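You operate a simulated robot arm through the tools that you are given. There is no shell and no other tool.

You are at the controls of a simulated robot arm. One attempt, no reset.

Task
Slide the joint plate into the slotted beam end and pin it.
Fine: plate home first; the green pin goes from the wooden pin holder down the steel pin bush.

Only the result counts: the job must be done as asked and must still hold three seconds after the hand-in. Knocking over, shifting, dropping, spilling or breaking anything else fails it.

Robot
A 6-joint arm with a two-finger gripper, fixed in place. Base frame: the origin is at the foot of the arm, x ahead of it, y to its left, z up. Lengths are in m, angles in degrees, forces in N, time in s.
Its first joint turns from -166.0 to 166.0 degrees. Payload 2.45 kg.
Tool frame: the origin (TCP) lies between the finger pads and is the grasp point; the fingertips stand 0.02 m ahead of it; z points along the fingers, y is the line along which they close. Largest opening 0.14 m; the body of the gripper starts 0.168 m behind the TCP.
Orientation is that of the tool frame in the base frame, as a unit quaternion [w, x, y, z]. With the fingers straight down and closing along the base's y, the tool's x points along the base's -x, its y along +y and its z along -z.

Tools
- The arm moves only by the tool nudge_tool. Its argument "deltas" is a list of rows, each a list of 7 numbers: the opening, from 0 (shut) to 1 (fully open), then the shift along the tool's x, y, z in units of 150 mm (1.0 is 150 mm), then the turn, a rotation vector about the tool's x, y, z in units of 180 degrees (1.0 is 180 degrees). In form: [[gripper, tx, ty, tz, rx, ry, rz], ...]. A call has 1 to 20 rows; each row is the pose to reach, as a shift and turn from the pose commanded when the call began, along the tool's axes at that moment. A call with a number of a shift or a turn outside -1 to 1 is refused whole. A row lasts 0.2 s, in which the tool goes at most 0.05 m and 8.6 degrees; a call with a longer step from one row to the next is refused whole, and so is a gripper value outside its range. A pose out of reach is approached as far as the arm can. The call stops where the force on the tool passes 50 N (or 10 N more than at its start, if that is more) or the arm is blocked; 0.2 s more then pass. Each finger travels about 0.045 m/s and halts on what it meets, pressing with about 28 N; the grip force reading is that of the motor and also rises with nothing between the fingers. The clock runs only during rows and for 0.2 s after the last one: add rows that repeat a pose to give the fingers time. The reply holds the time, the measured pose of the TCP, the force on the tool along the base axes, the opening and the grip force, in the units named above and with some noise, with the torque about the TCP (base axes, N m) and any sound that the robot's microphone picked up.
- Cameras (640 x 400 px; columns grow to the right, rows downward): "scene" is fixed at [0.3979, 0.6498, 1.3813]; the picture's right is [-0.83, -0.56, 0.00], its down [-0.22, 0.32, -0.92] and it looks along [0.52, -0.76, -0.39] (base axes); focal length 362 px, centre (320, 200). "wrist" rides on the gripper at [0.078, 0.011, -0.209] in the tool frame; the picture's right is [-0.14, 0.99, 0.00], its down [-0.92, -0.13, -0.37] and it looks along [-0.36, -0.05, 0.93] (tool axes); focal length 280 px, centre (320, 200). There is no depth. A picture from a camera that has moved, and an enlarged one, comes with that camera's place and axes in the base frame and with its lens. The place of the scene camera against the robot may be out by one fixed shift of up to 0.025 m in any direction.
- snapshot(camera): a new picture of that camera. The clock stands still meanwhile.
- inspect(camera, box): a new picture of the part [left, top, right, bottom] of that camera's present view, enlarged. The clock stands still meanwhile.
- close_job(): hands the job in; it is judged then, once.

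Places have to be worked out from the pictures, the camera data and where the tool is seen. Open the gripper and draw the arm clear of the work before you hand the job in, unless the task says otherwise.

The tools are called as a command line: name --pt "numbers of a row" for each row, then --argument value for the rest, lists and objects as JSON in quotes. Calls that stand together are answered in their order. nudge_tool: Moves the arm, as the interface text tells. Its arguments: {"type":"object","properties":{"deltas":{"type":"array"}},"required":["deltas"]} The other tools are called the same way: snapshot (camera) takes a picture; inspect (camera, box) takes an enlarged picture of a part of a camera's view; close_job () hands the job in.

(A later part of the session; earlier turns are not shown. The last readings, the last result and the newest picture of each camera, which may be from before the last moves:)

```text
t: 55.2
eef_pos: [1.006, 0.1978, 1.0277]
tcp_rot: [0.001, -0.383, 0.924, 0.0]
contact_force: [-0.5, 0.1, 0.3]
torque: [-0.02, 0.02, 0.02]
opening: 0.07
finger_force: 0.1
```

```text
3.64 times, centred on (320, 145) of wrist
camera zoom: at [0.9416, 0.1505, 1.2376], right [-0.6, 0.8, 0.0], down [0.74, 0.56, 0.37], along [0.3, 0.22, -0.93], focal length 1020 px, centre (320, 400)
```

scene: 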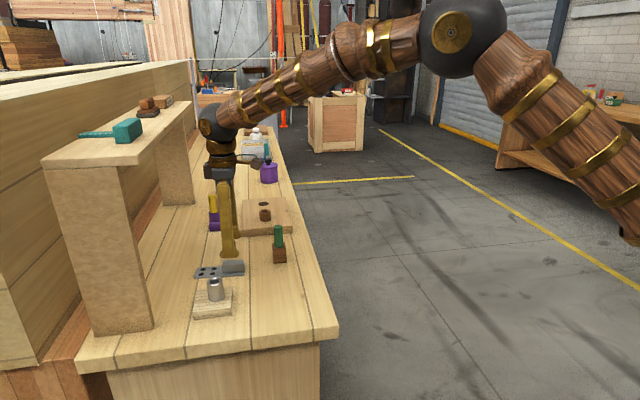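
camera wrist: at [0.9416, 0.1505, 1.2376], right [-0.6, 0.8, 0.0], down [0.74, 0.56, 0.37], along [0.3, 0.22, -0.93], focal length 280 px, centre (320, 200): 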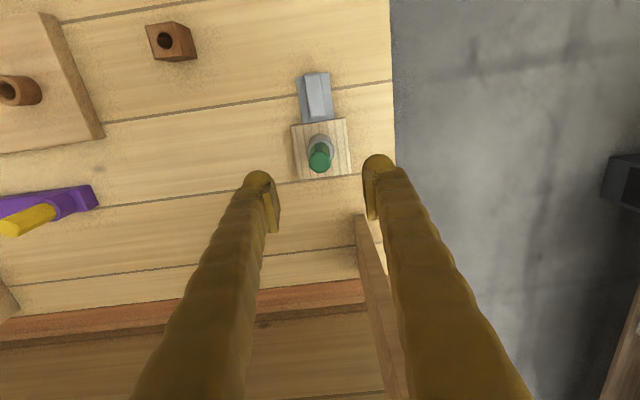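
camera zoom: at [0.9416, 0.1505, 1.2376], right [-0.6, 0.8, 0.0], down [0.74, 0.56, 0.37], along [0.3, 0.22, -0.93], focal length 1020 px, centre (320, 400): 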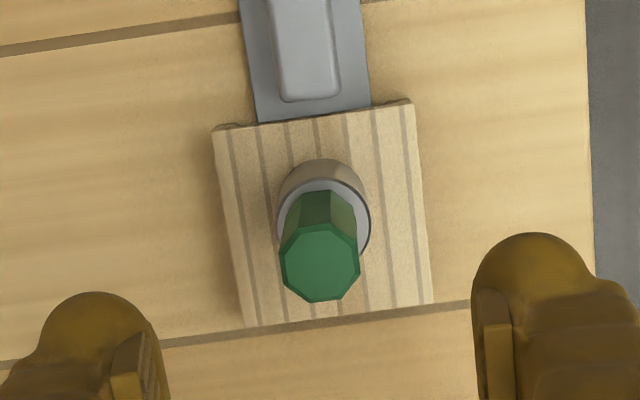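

The pin stands in the bush. I zoom further to check whether the head is fully seated and upright.

inspect --camera "scene" --box '[198, 248, 238, 278]'

inspect --camera "scene" --box '[198, 268, 238, 298]'

inspect --camera "wrist" --box '[300, 130, 340, 175]'

```text
13.33 times, centred on (218, 263) of scene
camera zoom: at [0.3979, 0.6498, 1.3813], right [-0.83, -0.56, 0.0], down [-0.22, 0.32, -0.92], along [0.52, -0.76, -0.39], focal length 4826 px, centre (1680, -640)
```

zoom: 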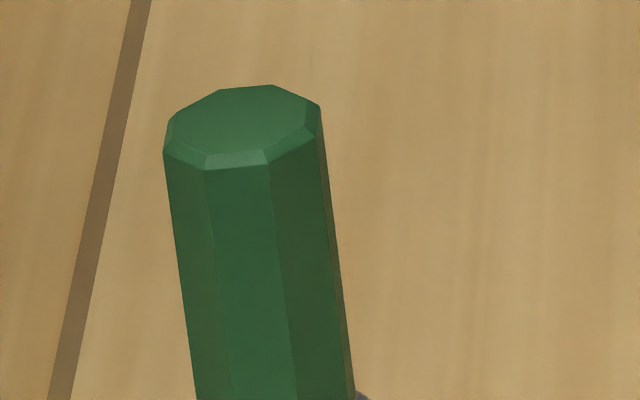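

```text
13.33 times, centred on (218, 283) of scene
camera zoom: at [0.3979, 0.6498, 1.3813], right [-0.83, -0.56, 0.0], down [-0.22, 0.32, -0.92], along [0.52, -0.76, -0.39], focal length 4826 px, centre (1680, -907)
```

zoom: 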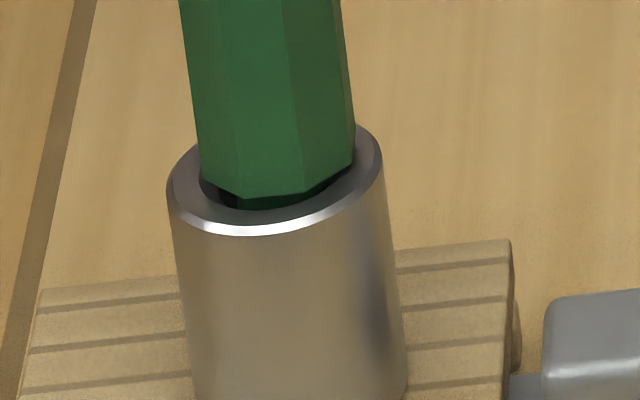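

```text
8.89 times, centred on (320, 152) of wrist
camera zoom: at [0.9416, 0.1505, 1.2376], right [-0.6, 0.8, 0.0], down [0.74, 0.56, 0.37], along [0.3, 0.22, -0.93], focal length 2492 px, centre (320, 622)
```

zoom: 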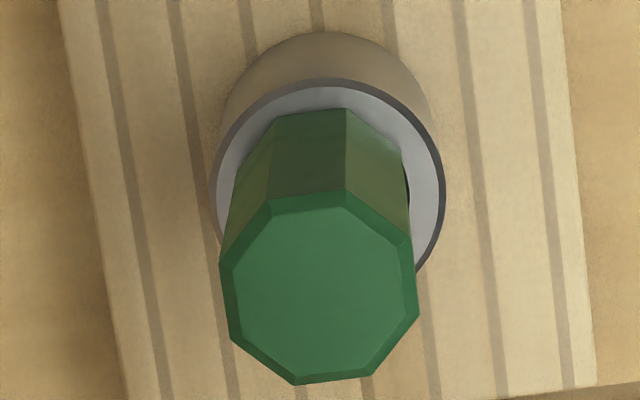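

The head sits about 4 mm above the bush rim and leans ~2°, so the pin is not fully down. I'll close the fingers and press gently on the pin's top from directly above, starting by descending to just over it.

nudge_tool --pt "0 0 0 0 0 0 0" --pt "0 0 0 0 0 0 0" --pt "0 0 0 0 0 0 0" --pt "0 0 0 0.15 0 0 0" --pt "0 0 0 0.3 0 0 0" --pt "0 0 0 0.42 0 0 0" --pt "0 0 0 0.5 0 0 0" --pt "0 0 0 0.53 0 0 0" --pt "0 0 0 0.53 0 0 0"

inspect --camera "scene" --box '[190, 235, 250, 305]'

inspect --camera "wrist" --box '[270, 130, 370, 230]'

```text
t: 57.2
eef_pos: [1.0071, 0.2004, 0.9484]
tcp_rot: [0.001, -0.383, 0.924, -0.001]
contact_force: [0.1, -0.1, -0.6]
torque: [-0.01, 0.02, 0.0]
opening: 0.0001
finger_force: 28.4
```

```text
5.71 times, centred on (220, 270) of scene
camera zoom: at [0.3979, 0.6498, 1.3813], right [-0.83, -0.56, 0.0], down [-0.22, 0.32, -0.92], along [0.52, -0.76, -0.39], focal length 2068 px, centre (891, -200)
```

zoom: 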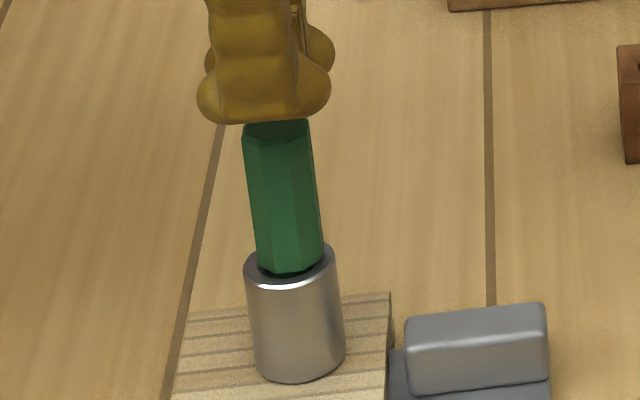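

```text
4.00 times, centred on (320, 180) of wrist
camera zoom: at [0.9429, 0.1513, 1.1579], right [-0.6, 0.8, 0.0], down [0.74, 0.56, 0.37], along [0.3, 0.22, -0.93], focal length 1122 px, centre (320, 280)
```

zoom: 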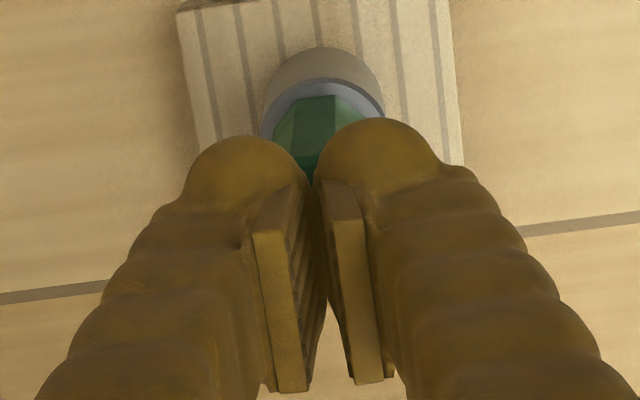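

The closed fingertips are directly above the pin head with ~9 mm to go. I lower to contact in fine steps.

nudge_tool --pt "0 0 0 0.015 0 0 0" --pt "0 0 0 0.03 0 0 0" --pt "0 0 0 0.045 0 0 0" --pt "0 0 0 0.058 0 0 0" --pt "0 0 0 0.058 0 0 0"

```text
t: 58.4
eef_pos: [1.0085, 0.1991, 0.9393]
tcp_rot: [0.001, -0.383, 0.924, 0.0]
contact_force: [0.0, -0.6, 0.5]
torque: [-0.02, 0.04, -0.01]
opening: 0.0002
finger_force: 28.0
```

No contact yet at z=0.939; I keep going down in ~1.2 mm steps.

nudge_tool --pt "0 0 0 0.008 0 0 0" --pt "0 0 0 0.016 0 0 0" --pt "0 0 0 0.016 0 0 0"

nudge_tool --pt "0 0 0 0.008 0 0 0" --pt "0 0 0 0.016 0 0 0" --pt "0 0 0 0.016 0 0 0"

inspect --camera "scene" --box '[190, 235, 250, 305]'

```text
t: 59.2
eef_pos: [1.0078, 0.2002, 0.9364]
tcp_rot: [0.0, -0.383, 0.924, 0.0]
contact_force: [0.5, -0.2, -0.3]
torque: [0.01, -0.04, 0.02]
opening: 0.0
finger_force: 27.9
```

```text
t: 60.0
eef_pos: [1.0075, 0.2003, 0.9375]
tcp_rot: [0.002, -0.382, 0.924, 0.0]
contact_force: [-1.5, -1.4, 26.5]
torque: [0.03, 0.14, 0.03]
opening: 0.0057
finger_force: 27.9
```

```text
5.71 times, centred on (220, 270) of scene
camera zoom: at [0.3979, 0.6498, 1.3813], right [-0.83, -0.56, 0.0], down [-0.22, 0.32, -0.92], along [0.52, -0.76, -0.39], focal length 2068 px, centre (891, -200)
```

zoom: 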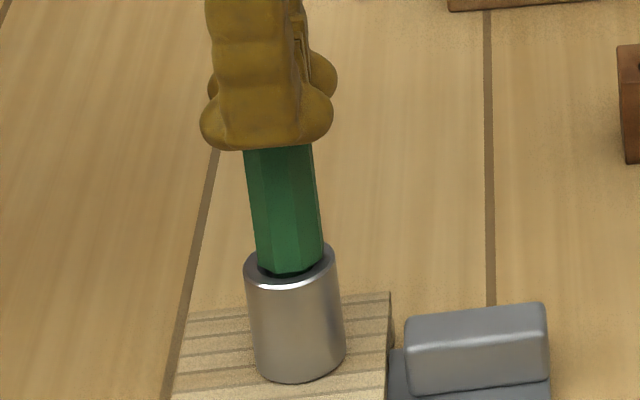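

Contact occurs with the pin top at ≈0.917 and the pin did not move under 26 N. Before pushing harder I want a near-horizontal side view of the head/bush gap, so I raise, back off along −u, and tilt the tool.

nudge_tool --pt "0 0 0 -0.1 0 0 0" --pt "0.3 0 0 -0.3 0 0 0" --pt "0.6 0.1 0 -0.42 0 0 0" --pt "0.9 0.3 0 -0.42 0 0 0" --pt "1 0.5 0 -0.42 0 0 0" --pt "1 0.6 0 -0.42 0 0 0" --pt "1 0.6 0 -0.42 0 0 0"

nudge_tool --pt "1 0 0 0 0 -0.045 0" --pt "1 0 0 0 0 -0.09 0" --pt "1 0 0 0 0 -0.135 0" --pt "1 0 0 0 0 -0.18 0" --pt "1 0 0 0 0 -0.225 0" --pt "1 0 0 0 0 -0.27 0" --pt "1 0 0 0 0 -0.27 0"

snapshot --camera "wrist"

```text
t: 61.6
eef_pos: [0.9446, 0.1356, 0.9988]
tcp_rot: [0.001, -0.383, 0.924, 0.0]
contact_force: [0.3, -0.8, 0.5]
torque: [0.01, 0.0, -0.02]
opening: 0.1197
finger_force: 0.0
```

```text
t: 63.2
eef_pos: [0.9447, 0.1358, 0.9972]
tcp_rot: [0.381, -0.349, 0.841, 0.158]
contact_force: [-0.4, -0.4, 1.1]
torque: [-0.02, -0.01, -0.01]
opening: 0.14
finger_force: 0.1
```

```text
taken
camera wrist: at [0.7872, -0.0052, 1.0776], right [-0.64, 0.76, 0.1], down [0.32, 0.14, 0.94], along [0.7, 0.63, -0.34], focal length 280 px, centre (320, 200)
```

wrist: 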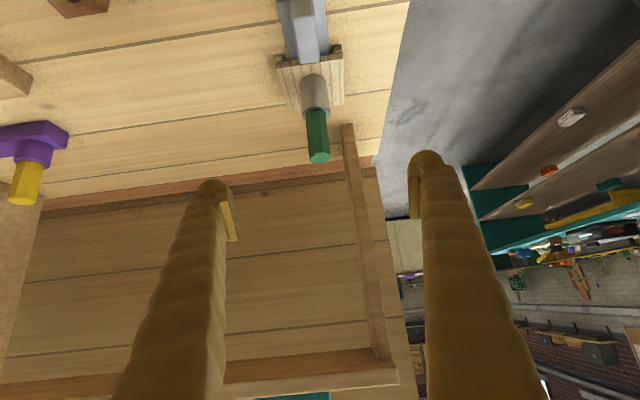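

The pin and bush are well visible from the side; I zoom in closely.

inspect --camera "wrist" --box '[292, 70, 342, 120]'

inspect --camera "wrist" --box '[280, 65, 350, 170]'

inspect --camera "wrist" --box '[0, 110, 80, 215]'

```text
8.00 times, centred on (317, 95) of wrist
camera zoom: at [0.7872, -0.0052, 1.0776], right [-0.64, 0.76, 0.1], down [0.32, 0.14, 0.94], along [0.7, 0.63, -0.34], focal length 2243 px, centre (344, 1040)
```

zoom: 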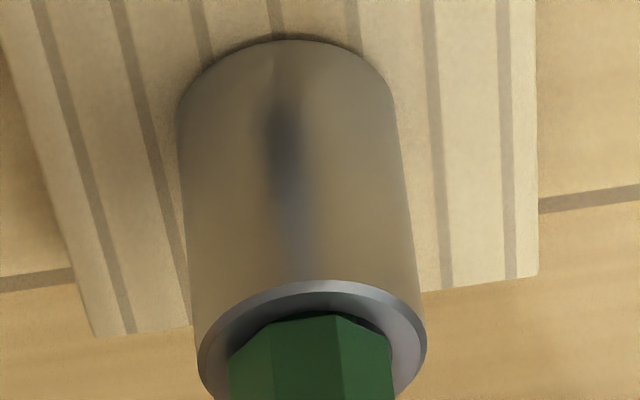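

```text
3.81 times, centred on (315, 118) of wrist
camera zoom: at [0.7872, -0.0052, 1.0776], right [-0.64, 0.76, 0.1], down [0.32, 0.14, 0.94], along [0.7, 0.63, -0.34], focal length 1068 px, centre (339, 514)
```

zoom: 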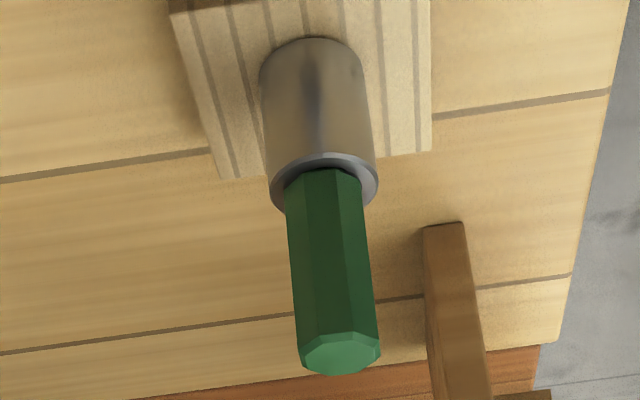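

```text
3.81 times, centred on (40, 162) of wrist
camera zoom: at [0.7872, -0.0052, 1.0776], right [-0.64, 0.76, 0.1], down [0.32, 0.14, 0.94], along [0.7, 0.63, -0.34], focal length 1068 px, centre (1387, 343)
```

zoom: 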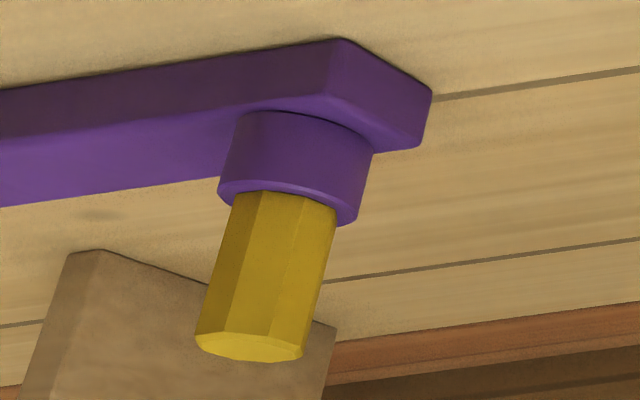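

From the side, the head sits roughly 2–3 mm above the rim and the pin leans ~2.3° toward −u, i.e. it's lightly wedged. I'll re-grip it with the fingers closing along u (yaw −45°), which straightens that lean. First untilt, then turn the wrist 90° at safe height.

nudge_tool --pt "0.5 0 0 0 0 0.045 0" --pt "0.5 0 0 0 0 0.09 0" --pt "0.5 0 0 0 0 0.135 0" --pt "0.5 0 0 0 0 0.18 0" --pt "0.5 0 0 0 0 0.225 0" --pt "0.5 0 0 0 0 0.27 0" --pt "0.5 0 0 0 0 0.27 0"

nudge_tool --pt "0.5 0 0 -0.1 0 0 0.046" --pt "0.5 0 0 -0.2 0 0 0.092" --pt "0.5 -0.05 0 -0.2 0 0 0.138" --pt "0.5 -0.1 0 -0.2 0 0 0.184" --pt "0.5 -0.2 0 -0.2 0 0 0.23" --pt "0.5 -0.3 0 -0.2 0 0 0.276" --pt "0.5 -0.4 0 -0.2 0 0 0.322" --pt "0.5 -0.5 0 -0.2 0 0 0.368" --pt "0.5 -0.55 0 -0.2 0 0 0.414" --pt "0.5 -0.59 0 -0.2 0 0 0.46" --pt "0.5 -0.59 0 -0.2 0 0 0.5" --pt "0.5 -0.59 0 -0.2 0 0 0.5" --pt "0.5 -0.59 0 -0.2 0 0 0.5"

snapshot --camera "wrist"

inspect --camera "wrist" --box '[270, 100, 370, 210]'

```text
t: 64.8
eef_pos: [0.9438, 0.1355, 0.998]
tcp_rot: [0.0, -0.382, 0.924, -0.001]
contact_force: [-0.1, 0.4, 0.7]
torque: [0.0, -0.01, 0.0]
opening: 0.07
finger_force: 0.1
```

```text
t: 67.6
eef_pos: [1.005, 0.1979, 1.0279]
tcp_rot: [0.001, 0.382, 0.924, 0.001]
contact_force: [0.0, 0.1, -0.5]
torque: [-0.06, -0.01, 0.01]
opening: 0.0702
finger_force: 0.1
```

```text
taken
camera wrist: at [0.956, 0.26, 1.2377], right [0.8, 0.6, 0.0], down [0.56, -0.74, 0.37], along [0.22, -0.29, -0.93], focal length 280 px, centre (320, 200)
```

wrist: 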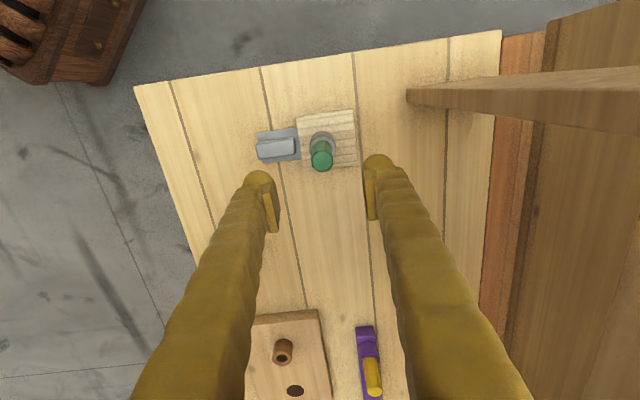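

```text
3.64 times, centred on (320, 155) of wrist
camera zoom: at [0.956, 0.26, 1.2377], right [0.8, 0.6, 0.0], down [0.56, -0.74, 0.37], along [0.22, -0.29, -0.93], focal length 1020 px, centre (320, 364)
```

zoom: 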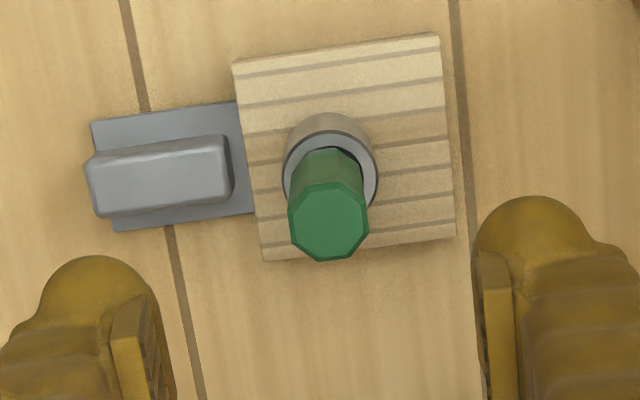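

In this view the bush axis is ~4 mm toward +ty (u) from the TCP line. I correct, then descend around the pin head to TCP z≈0.893 with the fingers open.

nudge_tool --pt "0.5 0.005 0.015 0.1 0 0 0" --pt "0.5 0.01 0.027 0.25 0 0 0" --pt "0.5 0.01 0.027 0.45 0 0 0" --pt "0.5 0.01 0.027 0.65 0 0 0" --pt "0.5 0.01 0.027 0.8 0 0 0" --pt "0.5 0.01 0.027 0.9 0 0 0" --pt "0.5 0.01 0.027 0.9 0 0 0"

inspect --camera "wrist" --box '[240, 120, 400, 240]'

inspect --camera "scene" --box '[185, 235, 255, 305]'

```text
t: 69.2
eef_pos: [1.0083, 0.2024, 0.8922]
tcp_rot: [0.001, 0.383, 0.924, 0.0]
contact_force: [0.9, -0.3, 0.5]
torque: [0.01, -0.03, 0.0]
opening: 0.0701
finger_force: 0.0
```

```text
3.33 times, centred on (320, 180) of wrist
camera zoom: at [0.9591, 0.2648, 1.102], right [0.8, 0.6, 0.0], down [0.56, -0.74, 0.37], along [0.22, -0.29, -0.93], focal length 935 px, centre (320, 267)
```

zoom: 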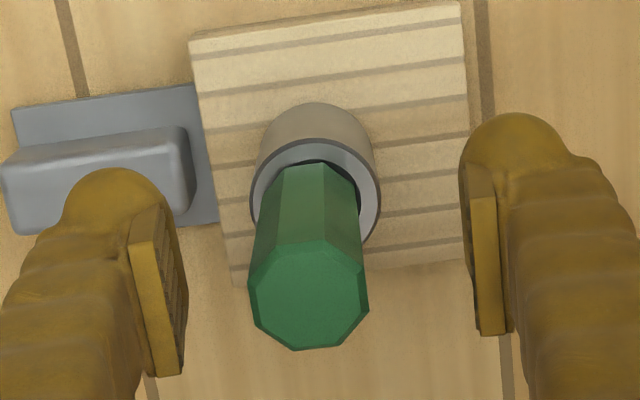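

```text
5.71 times, centred on (220, 270) of scene
camera zoom: at [0.3979, 0.6498, 1.3813], right [-0.83, -0.56, 0.0], down [-0.22, 0.32, -0.92], along [0.52, -0.76, -0.39], focal length 2068 px, centre (891, -200)
```

zoom: 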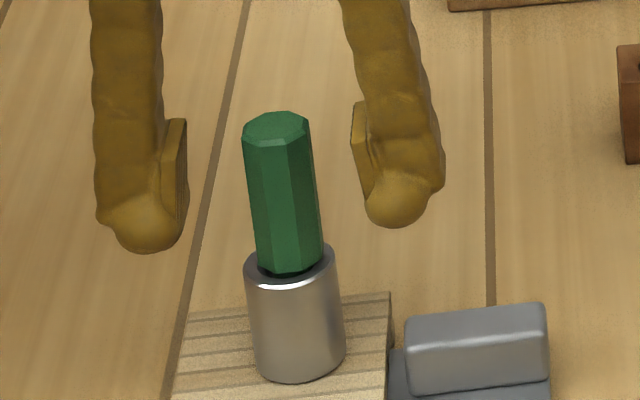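

The pin visibly leans −u here. I shift −1.5 mm in ty to centre on the bush axis, then close, which straightens the pin.

nudge_tool --pt "0.5 0.006 -0.01 0 0 0 0" --pt "0.5 0.006 -0.01 0 0 0 0"

nudge_tool --pt "0.35 0 0 0 0 0 0" --pt "0.25 0 0 0 0 0 0" --pt "0.2 0 0 0 0 0 0" --pt "0.15 0 0 0 0 0 0" --pt "0.1 0 0 0 0 0 0" --pt "0.0 0 0 0 0 0 0" --pt "0.0 0 0 0 0 0 0"

inspect --camera "wrist" --box '[270, 120, 370, 240]'

inspect --camera "scene" --box '[195, 245, 245, 305]'

```text
t: 69.8
eef_pos: [1.0061, 0.2013, 0.8925]
tcp_rot: [0.0, 0.382, 0.924, 0.001]
contact_force: [0.9, -0.3, -0.2]
torque: [0.0, -0.04, -0.03]
opening: 0.0702
finger_force: 0.1
```

```text
t: 71.4
eef_pos: [1.0071, 0.2015, 0.8914]
tcp_rot: [-0.001, 0.383, 0.924, 0.0]
contact_force: [-25.1, -19.2, 3.0]
torque: [-0.24, 0.32, -0.04]
opening: 0.0244
finger_force: 28.2
```

```text
3.33 times, centred on (320, 180) of wrist
camera zoom: at [0.9573, 0.2635, 1.102], right [0.8, 0.6, 0.0], down [0.56, -0.74, 0.37], along [0.22, -0.29, -0.93], focal length 935 px, centre (320, 267)
```

zoom: 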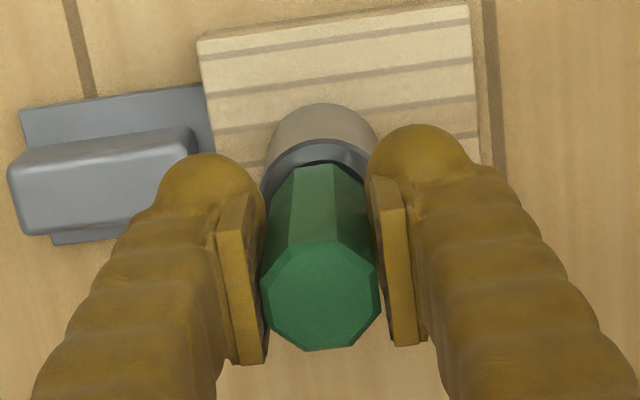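

```text
6.67 times, centred on (220, 275) of scene
camera zoom: at [0.3979, 0.6498, 1.3813], right [-0.83, -0.56, 0.0], down [-0.22, 0.32, -0.92], along [0.52, -0.76, -0.39], focal length 2413 px, centre (987, -300)
```

zoom: 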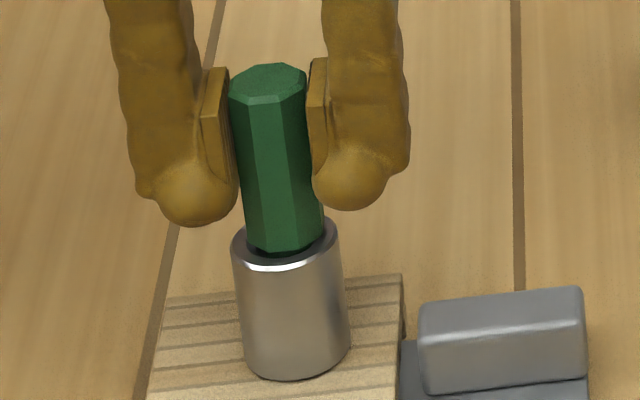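

Closing produced a −u load of ~31 N: the tool is ~1.5 mm too far in +u. I shift −1.2 mm to null it.

nudge_tool --pt "0 0 -0.004 0 0 0 0" --pt "0 0 -0.008 0 0 0 0" --pt "0 0 -0.008 0 0 0 0"

```text
t: 72.2
eef_pos: [1.0057, 0.2028, 0.8936]
tcp_rot: [0.002, 0.382, 0.924, 0.0]
contact_force: [-0.1, -0.1, 0.1]
torque: [0.04, -0.01, -0.05]
opening: 0.0242
finger_force: 27.9
```

All loads are nulled. Now I press down in 1 mm steps and watch the forces.

nudge_tool --pt "0 0 0 0.004 0 0 0" --pt "0 0 0 0.008 0 0 0" --pt "0 0 0 0.008 0 0 0"

inspect --camera "scene" --box '[200, 262, 240, 292]'

```text
t: 73.0
eef_pos: [1.0064, 0.2007, 0.8925]
tcp_rot: [-0.001, 0.383, 0.924, 0.001]
contact_force: [0.6, 6.1, -0.1]
torque: [0.18, -0.02, 0.02]
opening: 0.0244
finger_force: 27.6
```

```text
13.33 times, centred on (220, 277) of scene
camera zoom: at [0.3979, 0.6498, 1.3813], right [-0.83, -0.56, 0.0], down [-0.22, 0.32, -0.92], along [0.52, -0.76, -0.39], focal length 4826 px, centre (1653, -827)
```

zoom: 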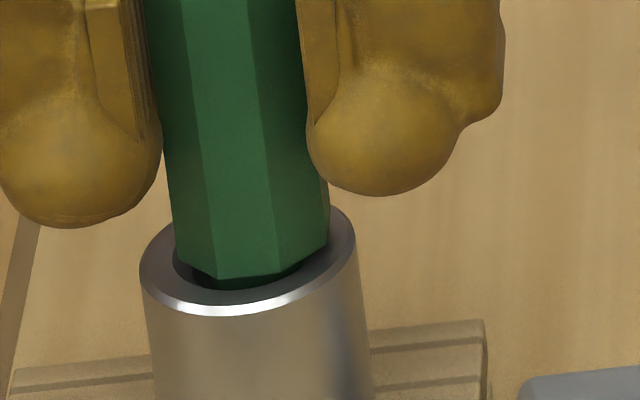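

It went down ~1 mm with no vertical resistance. I continue down in small steps.

nudge_tool --pt "0 0 0 0.004 0 0 0" --pt "0 0 0 0.008 0 0 0" --pt "0 0 0 0.008 0 0 0"

nudge_tool --pt "0 0 0 0.004 0 0 0" --pt "0 0 0 0.008 0 0 0" --pt "0 0 0 0.008 0 0 0"

inspect --camera "scene" --box '[200, 262, 240, 292]'

```text
t: 73.8
eef_pos: [1.0063, 0.2013, 0.892]
tcp_rot: [0.002, 0.382, 0.924, 0.0]
contact_force: [-4.0, -4.8, 19.9]
torque: [-0.07, 0.07, -0.01]
opening: 0.0241
finger_force: 28.1
```

```text
t: 74.6
eef_pos: [1.0051, 0.201, 0.891]
tcp_rot: [0.001, 0.383, 0.924, 0.001]
contact_force: [2.1, -0.6, 24.3]
torque: [-0.03, -0.07, 0.02]
opening: 0.0246
finger_force: 27.6
```

```text
13.33 times, centred on (220, 277) of scene
camera zoom: at [0.3979, 0.6498, 1.3813], right [-0.83, -0.56, 0.0], down [-0.22, 0.32, -0.92], along [0.52, -0.76, -0.39], focal length 4826 px, centre (1653, -827)
```

zoom: 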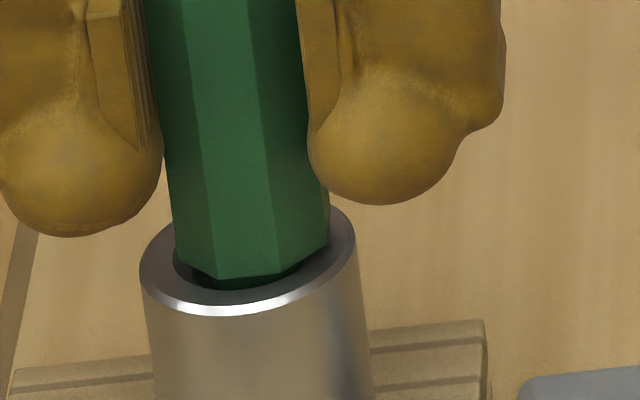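

The fingers slid down the head while the pin stayed put, with a purely vertical 24 N and no side load: the pin is straight and bottomed on a hard floor in the bush (same height as every earlier attempt). I relieve the load and open.

nudge_tool --pt "0 0 0 -0.004 0 0 0" --pt "0 0 0 -0.008 0 0 0" --pt "0 0 0 -0.008 0 0 0"

nudge_tool --pt "0.22 0 0 0 0 0 0" --pt "0.3 0 0 0 0 0 0" --pt "0.4 0 0 0 0 0 0" --pt "0.5 0 0 0 0 0 0" --pt "0.5 0 0 0 0 0 0"

inspect --camera "scene" --box '[195, 240, 245, 300]'

inspect --camera "wrist" --box '[240, 120, 400, 240]'

```text
t: 75.4
eef_pos: [1.0045, 0.1997, 0.8906]
tcp_rot: [0.001, 0.384, 0.923, 0.001]
contact_force: [15.9, 7.7, 8.9]
torque: [0.05, -0.26, 0.0]
opening: 0.0245
finger_force: 27.6
```

```text
t: 76.6
eef_pos: [1.0053, 0.2009, 0.8902]
tcp_rot: [0.0, 0.383, 0.924, 0.001]
contact_force: [-0.8, -0.1, -0.6]
torque: [0.01, 0.0, -0.03]
opening: 0.07
finger_force: 0.0
```

```text
6.67 times, centred on (220, 270) of scene
camera zoom: at [0.3979, 0.6498, 1.3813], right [-0.83, -0.56, 0.0], down [-0.22, 0.32, -0.92], along [0.52, -0.76, -0.39], focal length 2413 px, centre (987, -267)
```

zoom: 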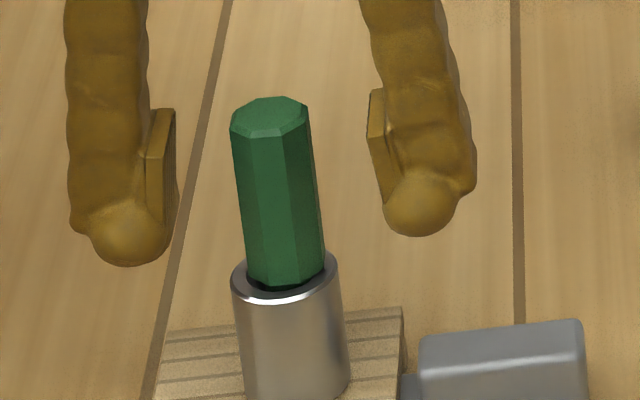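

```text
3.33 times, centred on (320, 180) of wrist
camera zoom: at [0.9562, 0.2626, 1.1004], right [0.8, 0.6, 0.0], down [0.56, -0.74, 0.37], along [0.22, -0.29, -0.93], focal length 935 px, centre (320, 267)
```

zoom: 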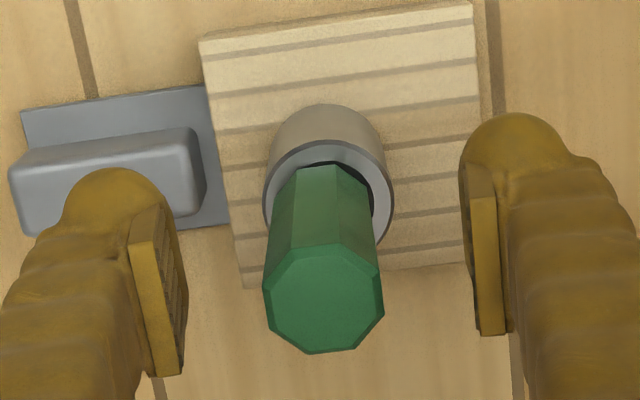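

The pin stays upright, but its head is ~4 mm proud of the rim. To be certain this is the true bottom and not a ledge, I'll take the pin out again and look straight down the bore. Re-grip at the load-free position and lift.

nudge_tool --pt "0.5 0 0.004 0 0 0 0" --pt "0.35 0 0.004 0 0 0 0" --pt "0.25 0 0.004 0 0 0 0" --pt "0.2 0 0.004 0 0 0 0" --pt "0.1 0 0.004 0 0 0 0" --pt "0 0 0.004 0 0 0 0" --pt "0 0 0.004 0 0 0 0" --pt "0 0 0.004 0 0 0 0"

nudge_tool --pt "0 0 0 -0.03 0 0 0" --pt "0 0 0 -0.08 0 0 0" --pt "0 0 0 -0.15 0 0 0" --pt "0 0 0 -0.25 0 0 0" --pt "0 0 0 -0.35 0 0 0" --pt "0 0 0 -0.45 0 0 0" --pt "0 0 0 -0.55 0 0 0" --pt "0 0 0 -0.6 0 0 0" --pt "0 0 0 -0.6 0 0 0"

snapshot --camera "wrist"

inspect --camera "scene" --box '[185, 220, 255, 300]'

```text
t: 78.4
eef_pos: [1.0066, 0.2019, 0.8904]
tcp_rot: [0.0, 0.383, 0.924, -0.001]
contact_force: [-29.2, -19.9, 3.7]
torque: [-0.23, 0.28, -0.05]
opening: 0.0244
finger_force: 28.2
```

```text
t: 80.4
eef_pos: [1.0037, 0.2014, 0.9801]
tcp_rot: [0.001, 0.383, 0.924, 0.001]
contact_force: [-0.2, 0.6, -0.1]
torque: [-0.04, 0.0, 0.0]
opening: 0.024
finger_force: 27.7
```

```text
taken
camera wrist: at [0.9553, 0.2642, 1.1897], right [0.8, 0.6, 0.0], down [0.56, -0.74, 0.37], along [0.22, -0.29, -0.93], focal length 280 px, centre (320, 200)
```

wrist: 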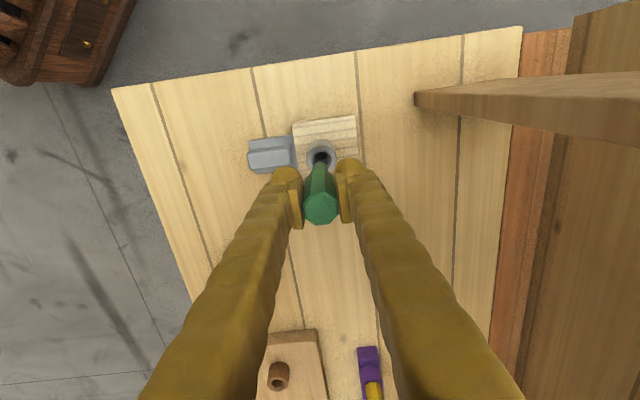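

```text
5.00 times, centred on (220, 260) of scene
camera zoom: at [0.3979, 0.6498, 1.3813], right [-0.83, -0.56, 0.0], down [-0.22, 0.32, -0.92], along [0.52, -0.76, -0.39], focal length 1810 px, centre (820, -100)
```

zoom: 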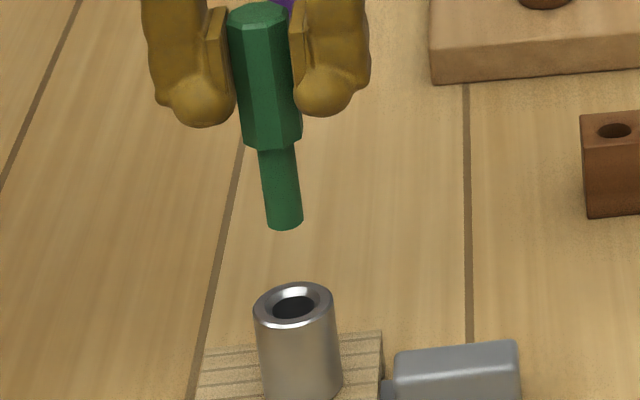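

The pin came out cleanly. I move it ~8 cm to the −w side so the wrist camera sits right above the bush and can look down the bore.

nudge_tool --pt "0 -0.15 -0.02 0 0 0 0" --pt "0 -0.3 -0.04 0 0 0 0" --pt "0 -0.45 -0.06 0 0 0 0" --pt "0 -0.537 -0.067 0 0 0 0" --pt "0 -0.537 -0.067 0 0 0 0"

snapshot --camera "wrist"

inspect --camera "wrist" --box '[300, 70, 340, 110]'

```text
t: 81.6
eef_pos: [1.0551, 0.1386, 0.98]
tcp_rot: [0.001, 0.383, 0.924, 0.001]
contact_force: [0.8, 0.3, -0.9]
torque: [0.05, -0.02, 0.01]
opening: 0.0242
finger_force: 28.0
```

```text
taken
camera wrist: at [1.0056, 0.2, 1.1903], right [0.8, 0.6, 0.0], down [0.56, -0.74, 0.37], along [0.22, -0.29, -0.93], focal length 280 px, centre (320, 200)
```

wrist: 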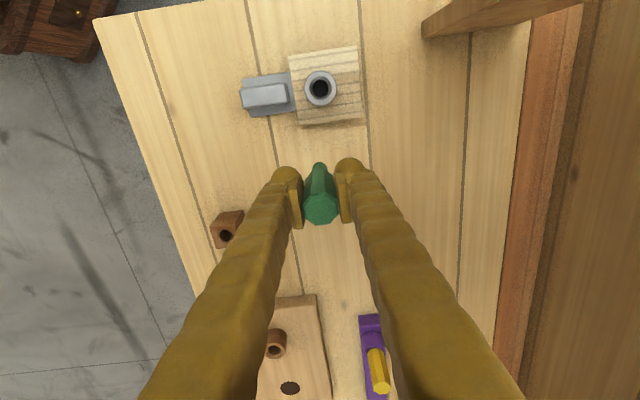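

```text
10.00 times, centred on (320, 90) of wrist
camera zoom: at [1.0056, 0.2, 1.1903], right [0.8, 0.6, 0.0], down [0.56, -0.74, 0.37], along [0.22, -0.29, -0.93], focal length 2804 px, centre (320, 1300)
```

zoom: 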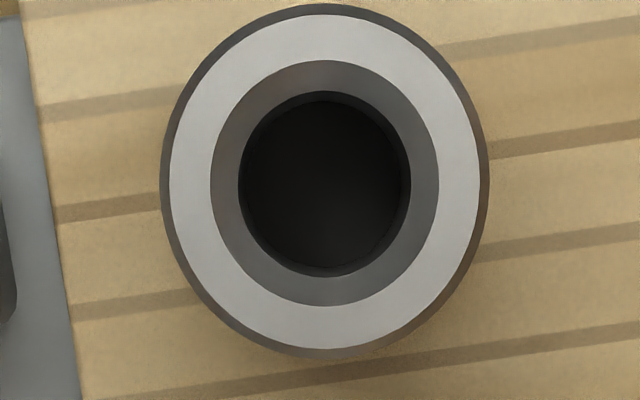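

A clean view down the bore (bore ≈19.4 mm, countersink ≈25.5 mm). I zoom more to find its floor.

inspect --camera "wrist" --box '[310, 78, 332, 99]'

inspect --camera "wrist" --box '[285, 155, 355, 230]'

inspect --camera "scene" --box '[185, 240, 265, 310]'

```text
16.00 times, centred on (321, 88) of wrist
camera zoom: at [1.0056, 0.2, 1.1903], right [0.8, 0.6, 0.0], down [0.56, -0.74, 0.37], along [0.22, -0.29, -0.93], focal length 4486 px, centre (304, 1984)
```

zoom: 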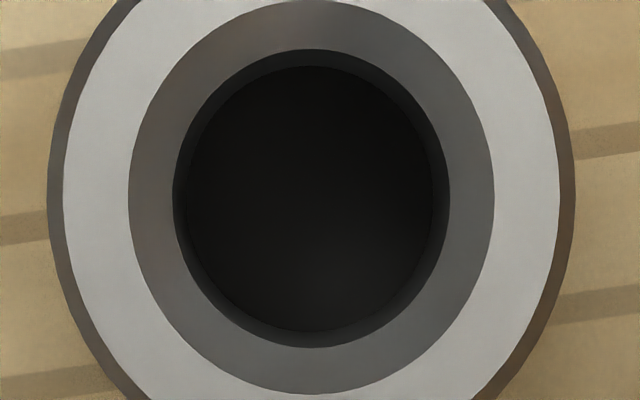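

```text
5.33 times, centred on (320, 192) of wrist
camera zoom: at [1.0056, 0.2, 1.1903], right [0.8, 0.6, 0.0], down [0.56, -0.74, 0.37], along [0.22, -0.29, -0.93], focal length 1495 px, centre (320, 240)
```

zoom: 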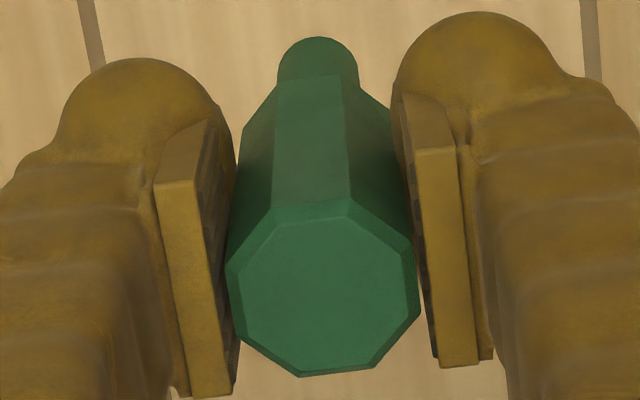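

```text
5.71 times, centred on (225, 275) of scene
camera zoom: at [0.3979, 0.6498, 1.3813], right [-0.83, -0.56, 0.0], down [-0.22, 0.32, -0.92], along [0.52, -0.76, -0.39], focal length 2068 px, centre (863, -229)
```

zoom: 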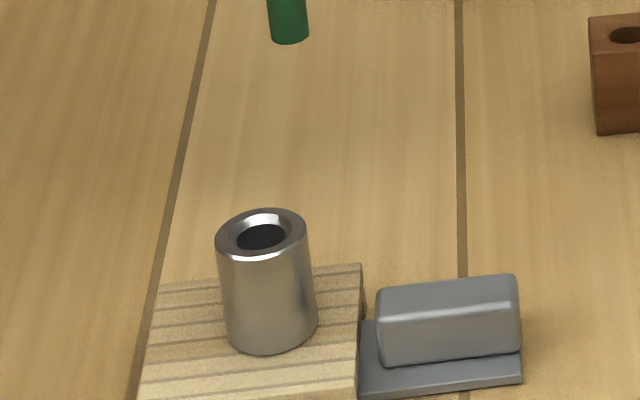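

The bore's floor is visible at ~43 mm depth (z≈0.810), exactly where the ~45 mm shank stopped – so the pin was truly bottomed and the small head gap is by design. I bring the pin back over the bush axis to re-insert it.

nudge_tool --pt "0 0.12 0.02 0 0 0 0" --pt "0 0.26 0.04 0 0 0 0" --pt "0 0.4 0.06 0 0 0 0" --pt "0 0.52 0.076 0 0 0 0" --pt "0 0.52 0.076 0 0 0 0" --pt "0 0.52 0.076 0 0 0 0"

inspect --camera "wrist" --box '[275, 130, 365, 230]'

inspect --camera "scene" --box '[185, 220, 255, 300]'

```text
t: 83.0
eef_pos: [1.0069, 0.2005, 0.9781]
tcp_rot: [0.001, 0.382, 0.924, 0.0]
contact_force: [-0.1, 0.0, -0.9]
torque: [0.0, 0.04, -0.02]
opening: 0.0242
finger_force: 28.0
```

```text
4.00 times, centred on (320, 180) of wrist
camera zoom: at [0.9579, 0.2631, 1.1885], right [0.8, 0.6, 0.0], down [0.56, -0.74, 0.37], along [0.22, -0.29, -0.93], focal length 1122 px, centre (320, 280)
```

zoom: 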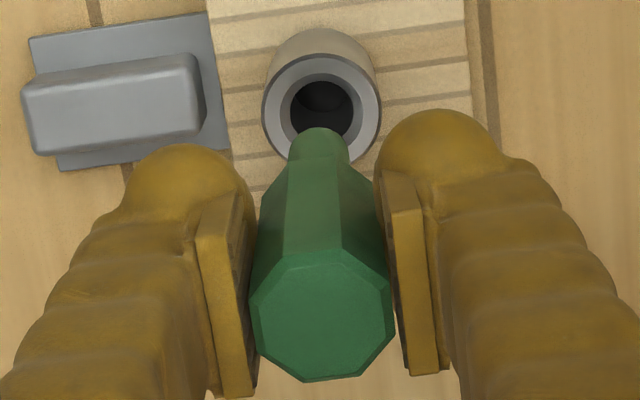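

```text
5.00 times, centred on (220, 260) of scene
camera zoom: at [0.3979, 0.6498, 1.3813], right [-0.83, -0.56, 0.0], down [-0.22, 0.32, -0.92], along [0.52, -0.76, -0.39], focal length 1810 px, centre (820, -100)
```

zoom: 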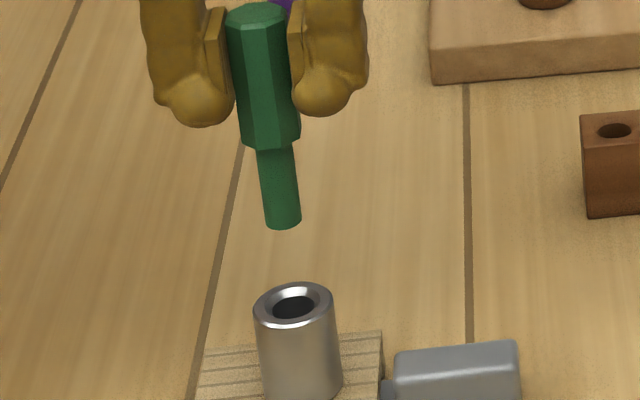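

Both views show the shank over the bore within ~1 mm. I apply a tiny correction and lower steadily to just above the floor.

nudge_tool --pt "0 -0.004 0.003 0.08 0 0 0" --pt "0 -0.004 0.003 0.16 0 0 0" --pt "0 -0.004 0.003 0.23 0 0 0" --pt "0 -0.004 0.003 0.29 0 0 0" --pt "0 -0.004 0.003 0.34 0 0 0" --pt "0 -0.004 0.003 0.39 0 0 0" --pt "0 -0.004 0.003 0.44 0 0 0" --pt "0 -0.004 0.003 0.49 0 0 0" --pt "0 -0.004 0.003 0.53 0 0 0" --pt "0 -0.004 0.003 0.555 0 0 0" --pt "0 -0.004 0.003 0.555 0 0 0"

inspect --camera "wrist" --box '[275, 130, 365, 230]'

inspect --camera "scene" --box '[195, 240, 245, 300]'

```text
t: 85.4
eef_pos: [1.0107, 0.1994, 0.8967]
tcp_rot: [0.001, 0.383, 0.924, 0.001]
contact_force: [-12.3, 7.6, 2.3]
torque: [0.35, 0.56, -0.02]
opening: 0.0239
finger_force: 27.5
```

```text
4.00 times, centred on (320, 180) of wrist
camera zoom: at [0.9614, 0.2628, 1.1072], right [0.8, 0.6, 0.0], down [0.56, -0.74, 0.37], along [0.22, -0.29, -0.93], focal length 1122 px, centre (320, 280)
```

zoom: 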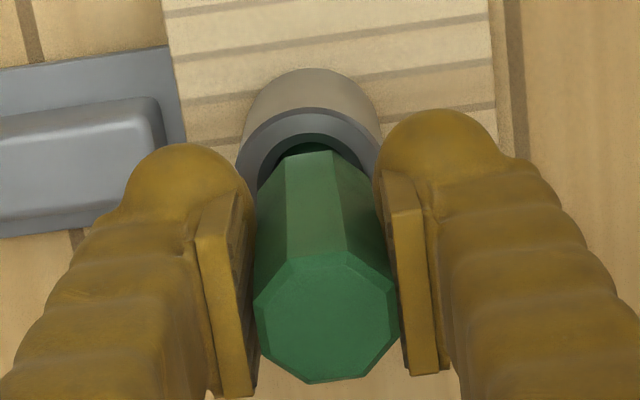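

```text
6.67 times, centred on (220, 270) of scene
camera zoom: at [0.3979, 0.6498, 1.3813], right [-0.83, -0.56, 0.0], down [-0.22, 0.32, -0.92], along [0.52, -0.76, -0.39], focal length 2413 px, centre (987, -267)
```

zoom: 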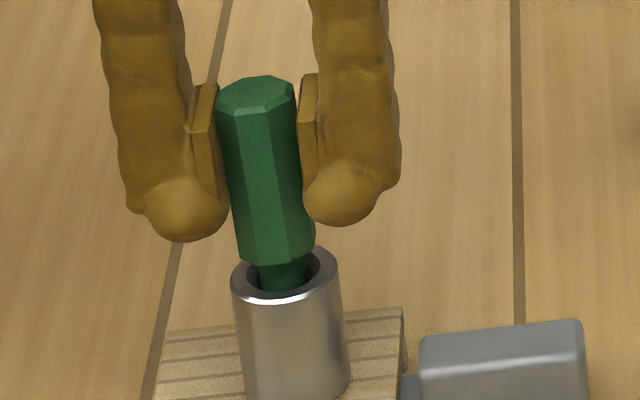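

It slid in with a side load of ~14 N toward +w (the arm drifted slightly while descending). I shift about 1 mm that way to null it, then finish the descent.

nudge_tool --pt "0 0.004 0 0 0 0 0" --pt "0 0.008 -0.001 0 0 0 0" --pt "0 0.008 -0.001 0 0 0 0"

nudge_tool --pt "0 0 0 0.01 0 0 0" --pt "0 0 0 0.02 0 0 0" --pt "0 0 0 0.03 0 0 0" --pt "0 0 0 0.03 0 0 0"

```text
t: 86.2
eef_pos: [1.0106, 0.201, 0.8986]
tcp_rot: [0.001, 0.383, 0.924, 0.001]
contact_force: [-0.4, 0.4, -0.8]
torque: [-0.01, -0.01, 0.02]
opening: 0.0246
finger_force: 28.2
```

```text
t: 87.2
eef_pos: [1.009, 0.2012, 0.8929]
tcp_rot: [0.001, 0.382, 0.924, 0.001]
contact_force: [-0.2, -1.1, -1.2]
torque: [0.03, -0.01, -0.02]
opening: 0.0244
finger_force: 28.2
```

Load-free at z=0.893, ~2 mm above the floor. I lower the last 2 mm.

nudge_tool --pt "0 0 0 0.007 0 0 0" --pt "0 0 0 0.015 0 0 0" --pt "0 0 0 0.015 0 0 0"

inspect --camera "scene" --box '[195, 240, 245, 300]'

```text
t: 88.0
eef_pos: [1.0098, 0.2017, 0.8896]
tcp_rot: [0.001, 0.383, 0.924, 0.0]
contact_force: [-0.3, -0.4, 3.3]
torque: [-0.02, 0.01, 0.03]
opening: 0.0242
finger_force: 28.4
```

```text
6.67 times, centred on (220, 270) of scene
camera zoom: at [0.3979, 0.6498, 1.3813], right [-0.83, -0.56, 0.0], down [-0.22, 0.32, -0.92], along [0.52, -0.76, -0.39], focal length 2413 px, centre (987, -267)
```

zoom: 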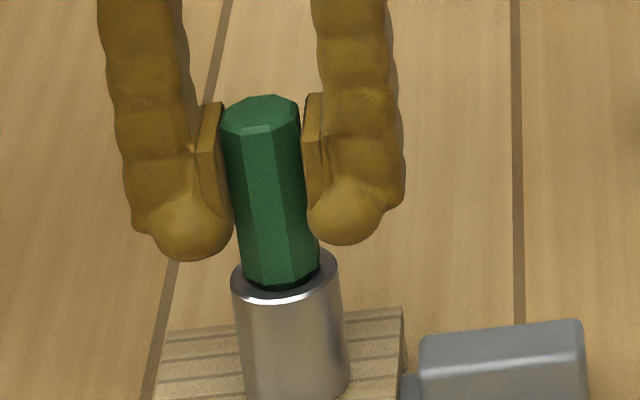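

The pin touches the floor (3 N) with no side load; it sits ~1 mm toward +u, so I centre it by 1 mm, then press lightly to be sure it's down.

nudge_tool --pt "0 0 -0.004 0 0 0 0" --pt "0 0 -0.006 0 0 0 0" --pt "0 0 -0.006 0.006 0 0 0" --pt "0 0 -0.006 0.006 0 0 0"

inspect --camera "scene" --box '[200, 262, 240, 292]'

inspect --camera "wrist" --box '[275, 130, 365, 230]'

```text
t: 89.0
eef_pos: [1.0088, 0.2019, 0.8899]
tcp_rot: [0.0, 0.382, 0.924, 0.0]
contact_force: [0.0, -0.1, -1.6]
torque: [0.01, -0.02, 0.0]
opening: 0.0245
finger_force: 27.9
```

```text
13.33 times, centred on (220, 277) of scene
camera zoom: at [0.3979, 0.6498, 1.3813], right [-0.83, -0.56, 0.0], down [-0.22, 0.32, -0.92], along [0.52, -0.76, -0.39], focal length 4826 px, centre (1653, -827)
```

zoom: 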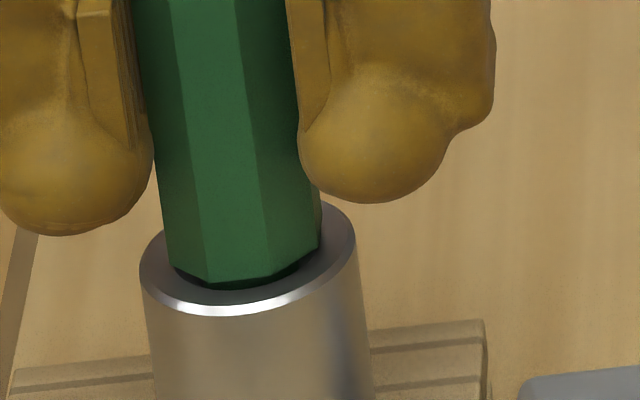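

```text
4.00 times, centred on (320, 180) of wrist
camera zoom: at [0.959, 0.2632, 1.0996], right [0.8, 0.6, 0.0], down [0.56, -0.74, 0.37], along [0.22, -0.29, -0.93], focal length 1122 px, centre (320, 280)
```

zoom: 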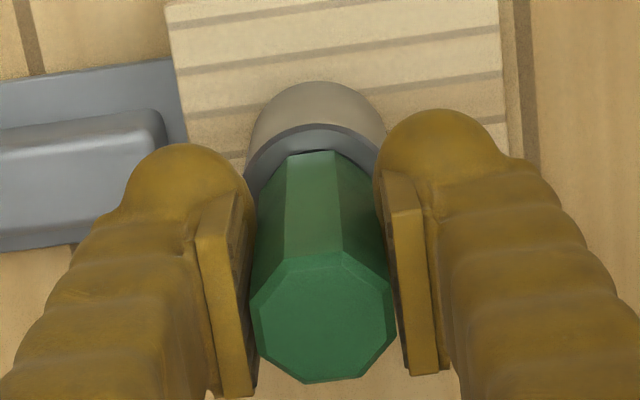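

The head is now a bit lower than before and the pin still hangs free. I continue down 1 mm at a time until it carries load.

nudge_tool --pt "0 0 0 0.004 0 0 0" --pt "0 0 0 0.008 0 0 0" --pt "0 0 0 0.008 0 0 0"

nudge_tool --pt "0 0 0 0.004 0 0 0" --pt "0 0 0 0.008 0 0 0" --pt "0 0 0 0.008 0 0 0"

inspect --camera "scene" --box '[200, 262, 240, 292]'

```text
t: 89.8
eef_pos: [1.0063, 0.2021, 0.8906]
tcp_rot: [0.0, 0.383, 0.924, 0.0]
contact_force: [1.5, 4.4, 13.9]
torque: [0.08, 0.03, -0.01]
opening: 0.0243
finger_force: 28.0
```

```text
t: 90.6
eef_pos: [1.0074, 0.2014, 0.888]
tcp_rot: [0.001, 0.383, 0.924, 0.001]
contact_force: [-0.2, -1.1, 24.4]
torque: [-0.05, -0.01, 0.02]
opening: 0.0245
finger_force: 27.9
```

```text
13.33 times, centred on (220, 277) of scene
camera zoom: at [0.3979, 0.6498, 1.3813], right [-0.83, -0.56, 0.0], down [-0.22, 0.32, -0.92], along [0.52, -0.76, -0.39], focal length 4826 px, centre (1653, -827)
```

zoom: 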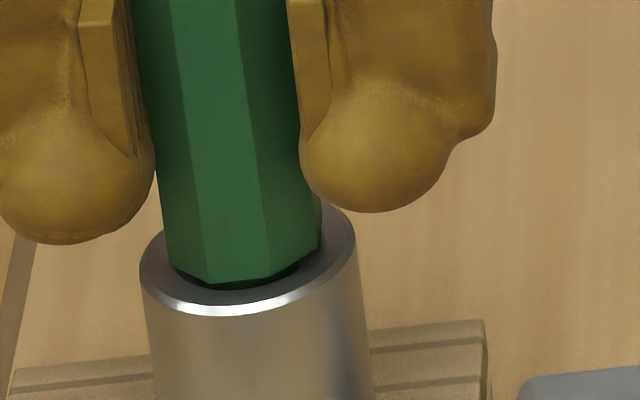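

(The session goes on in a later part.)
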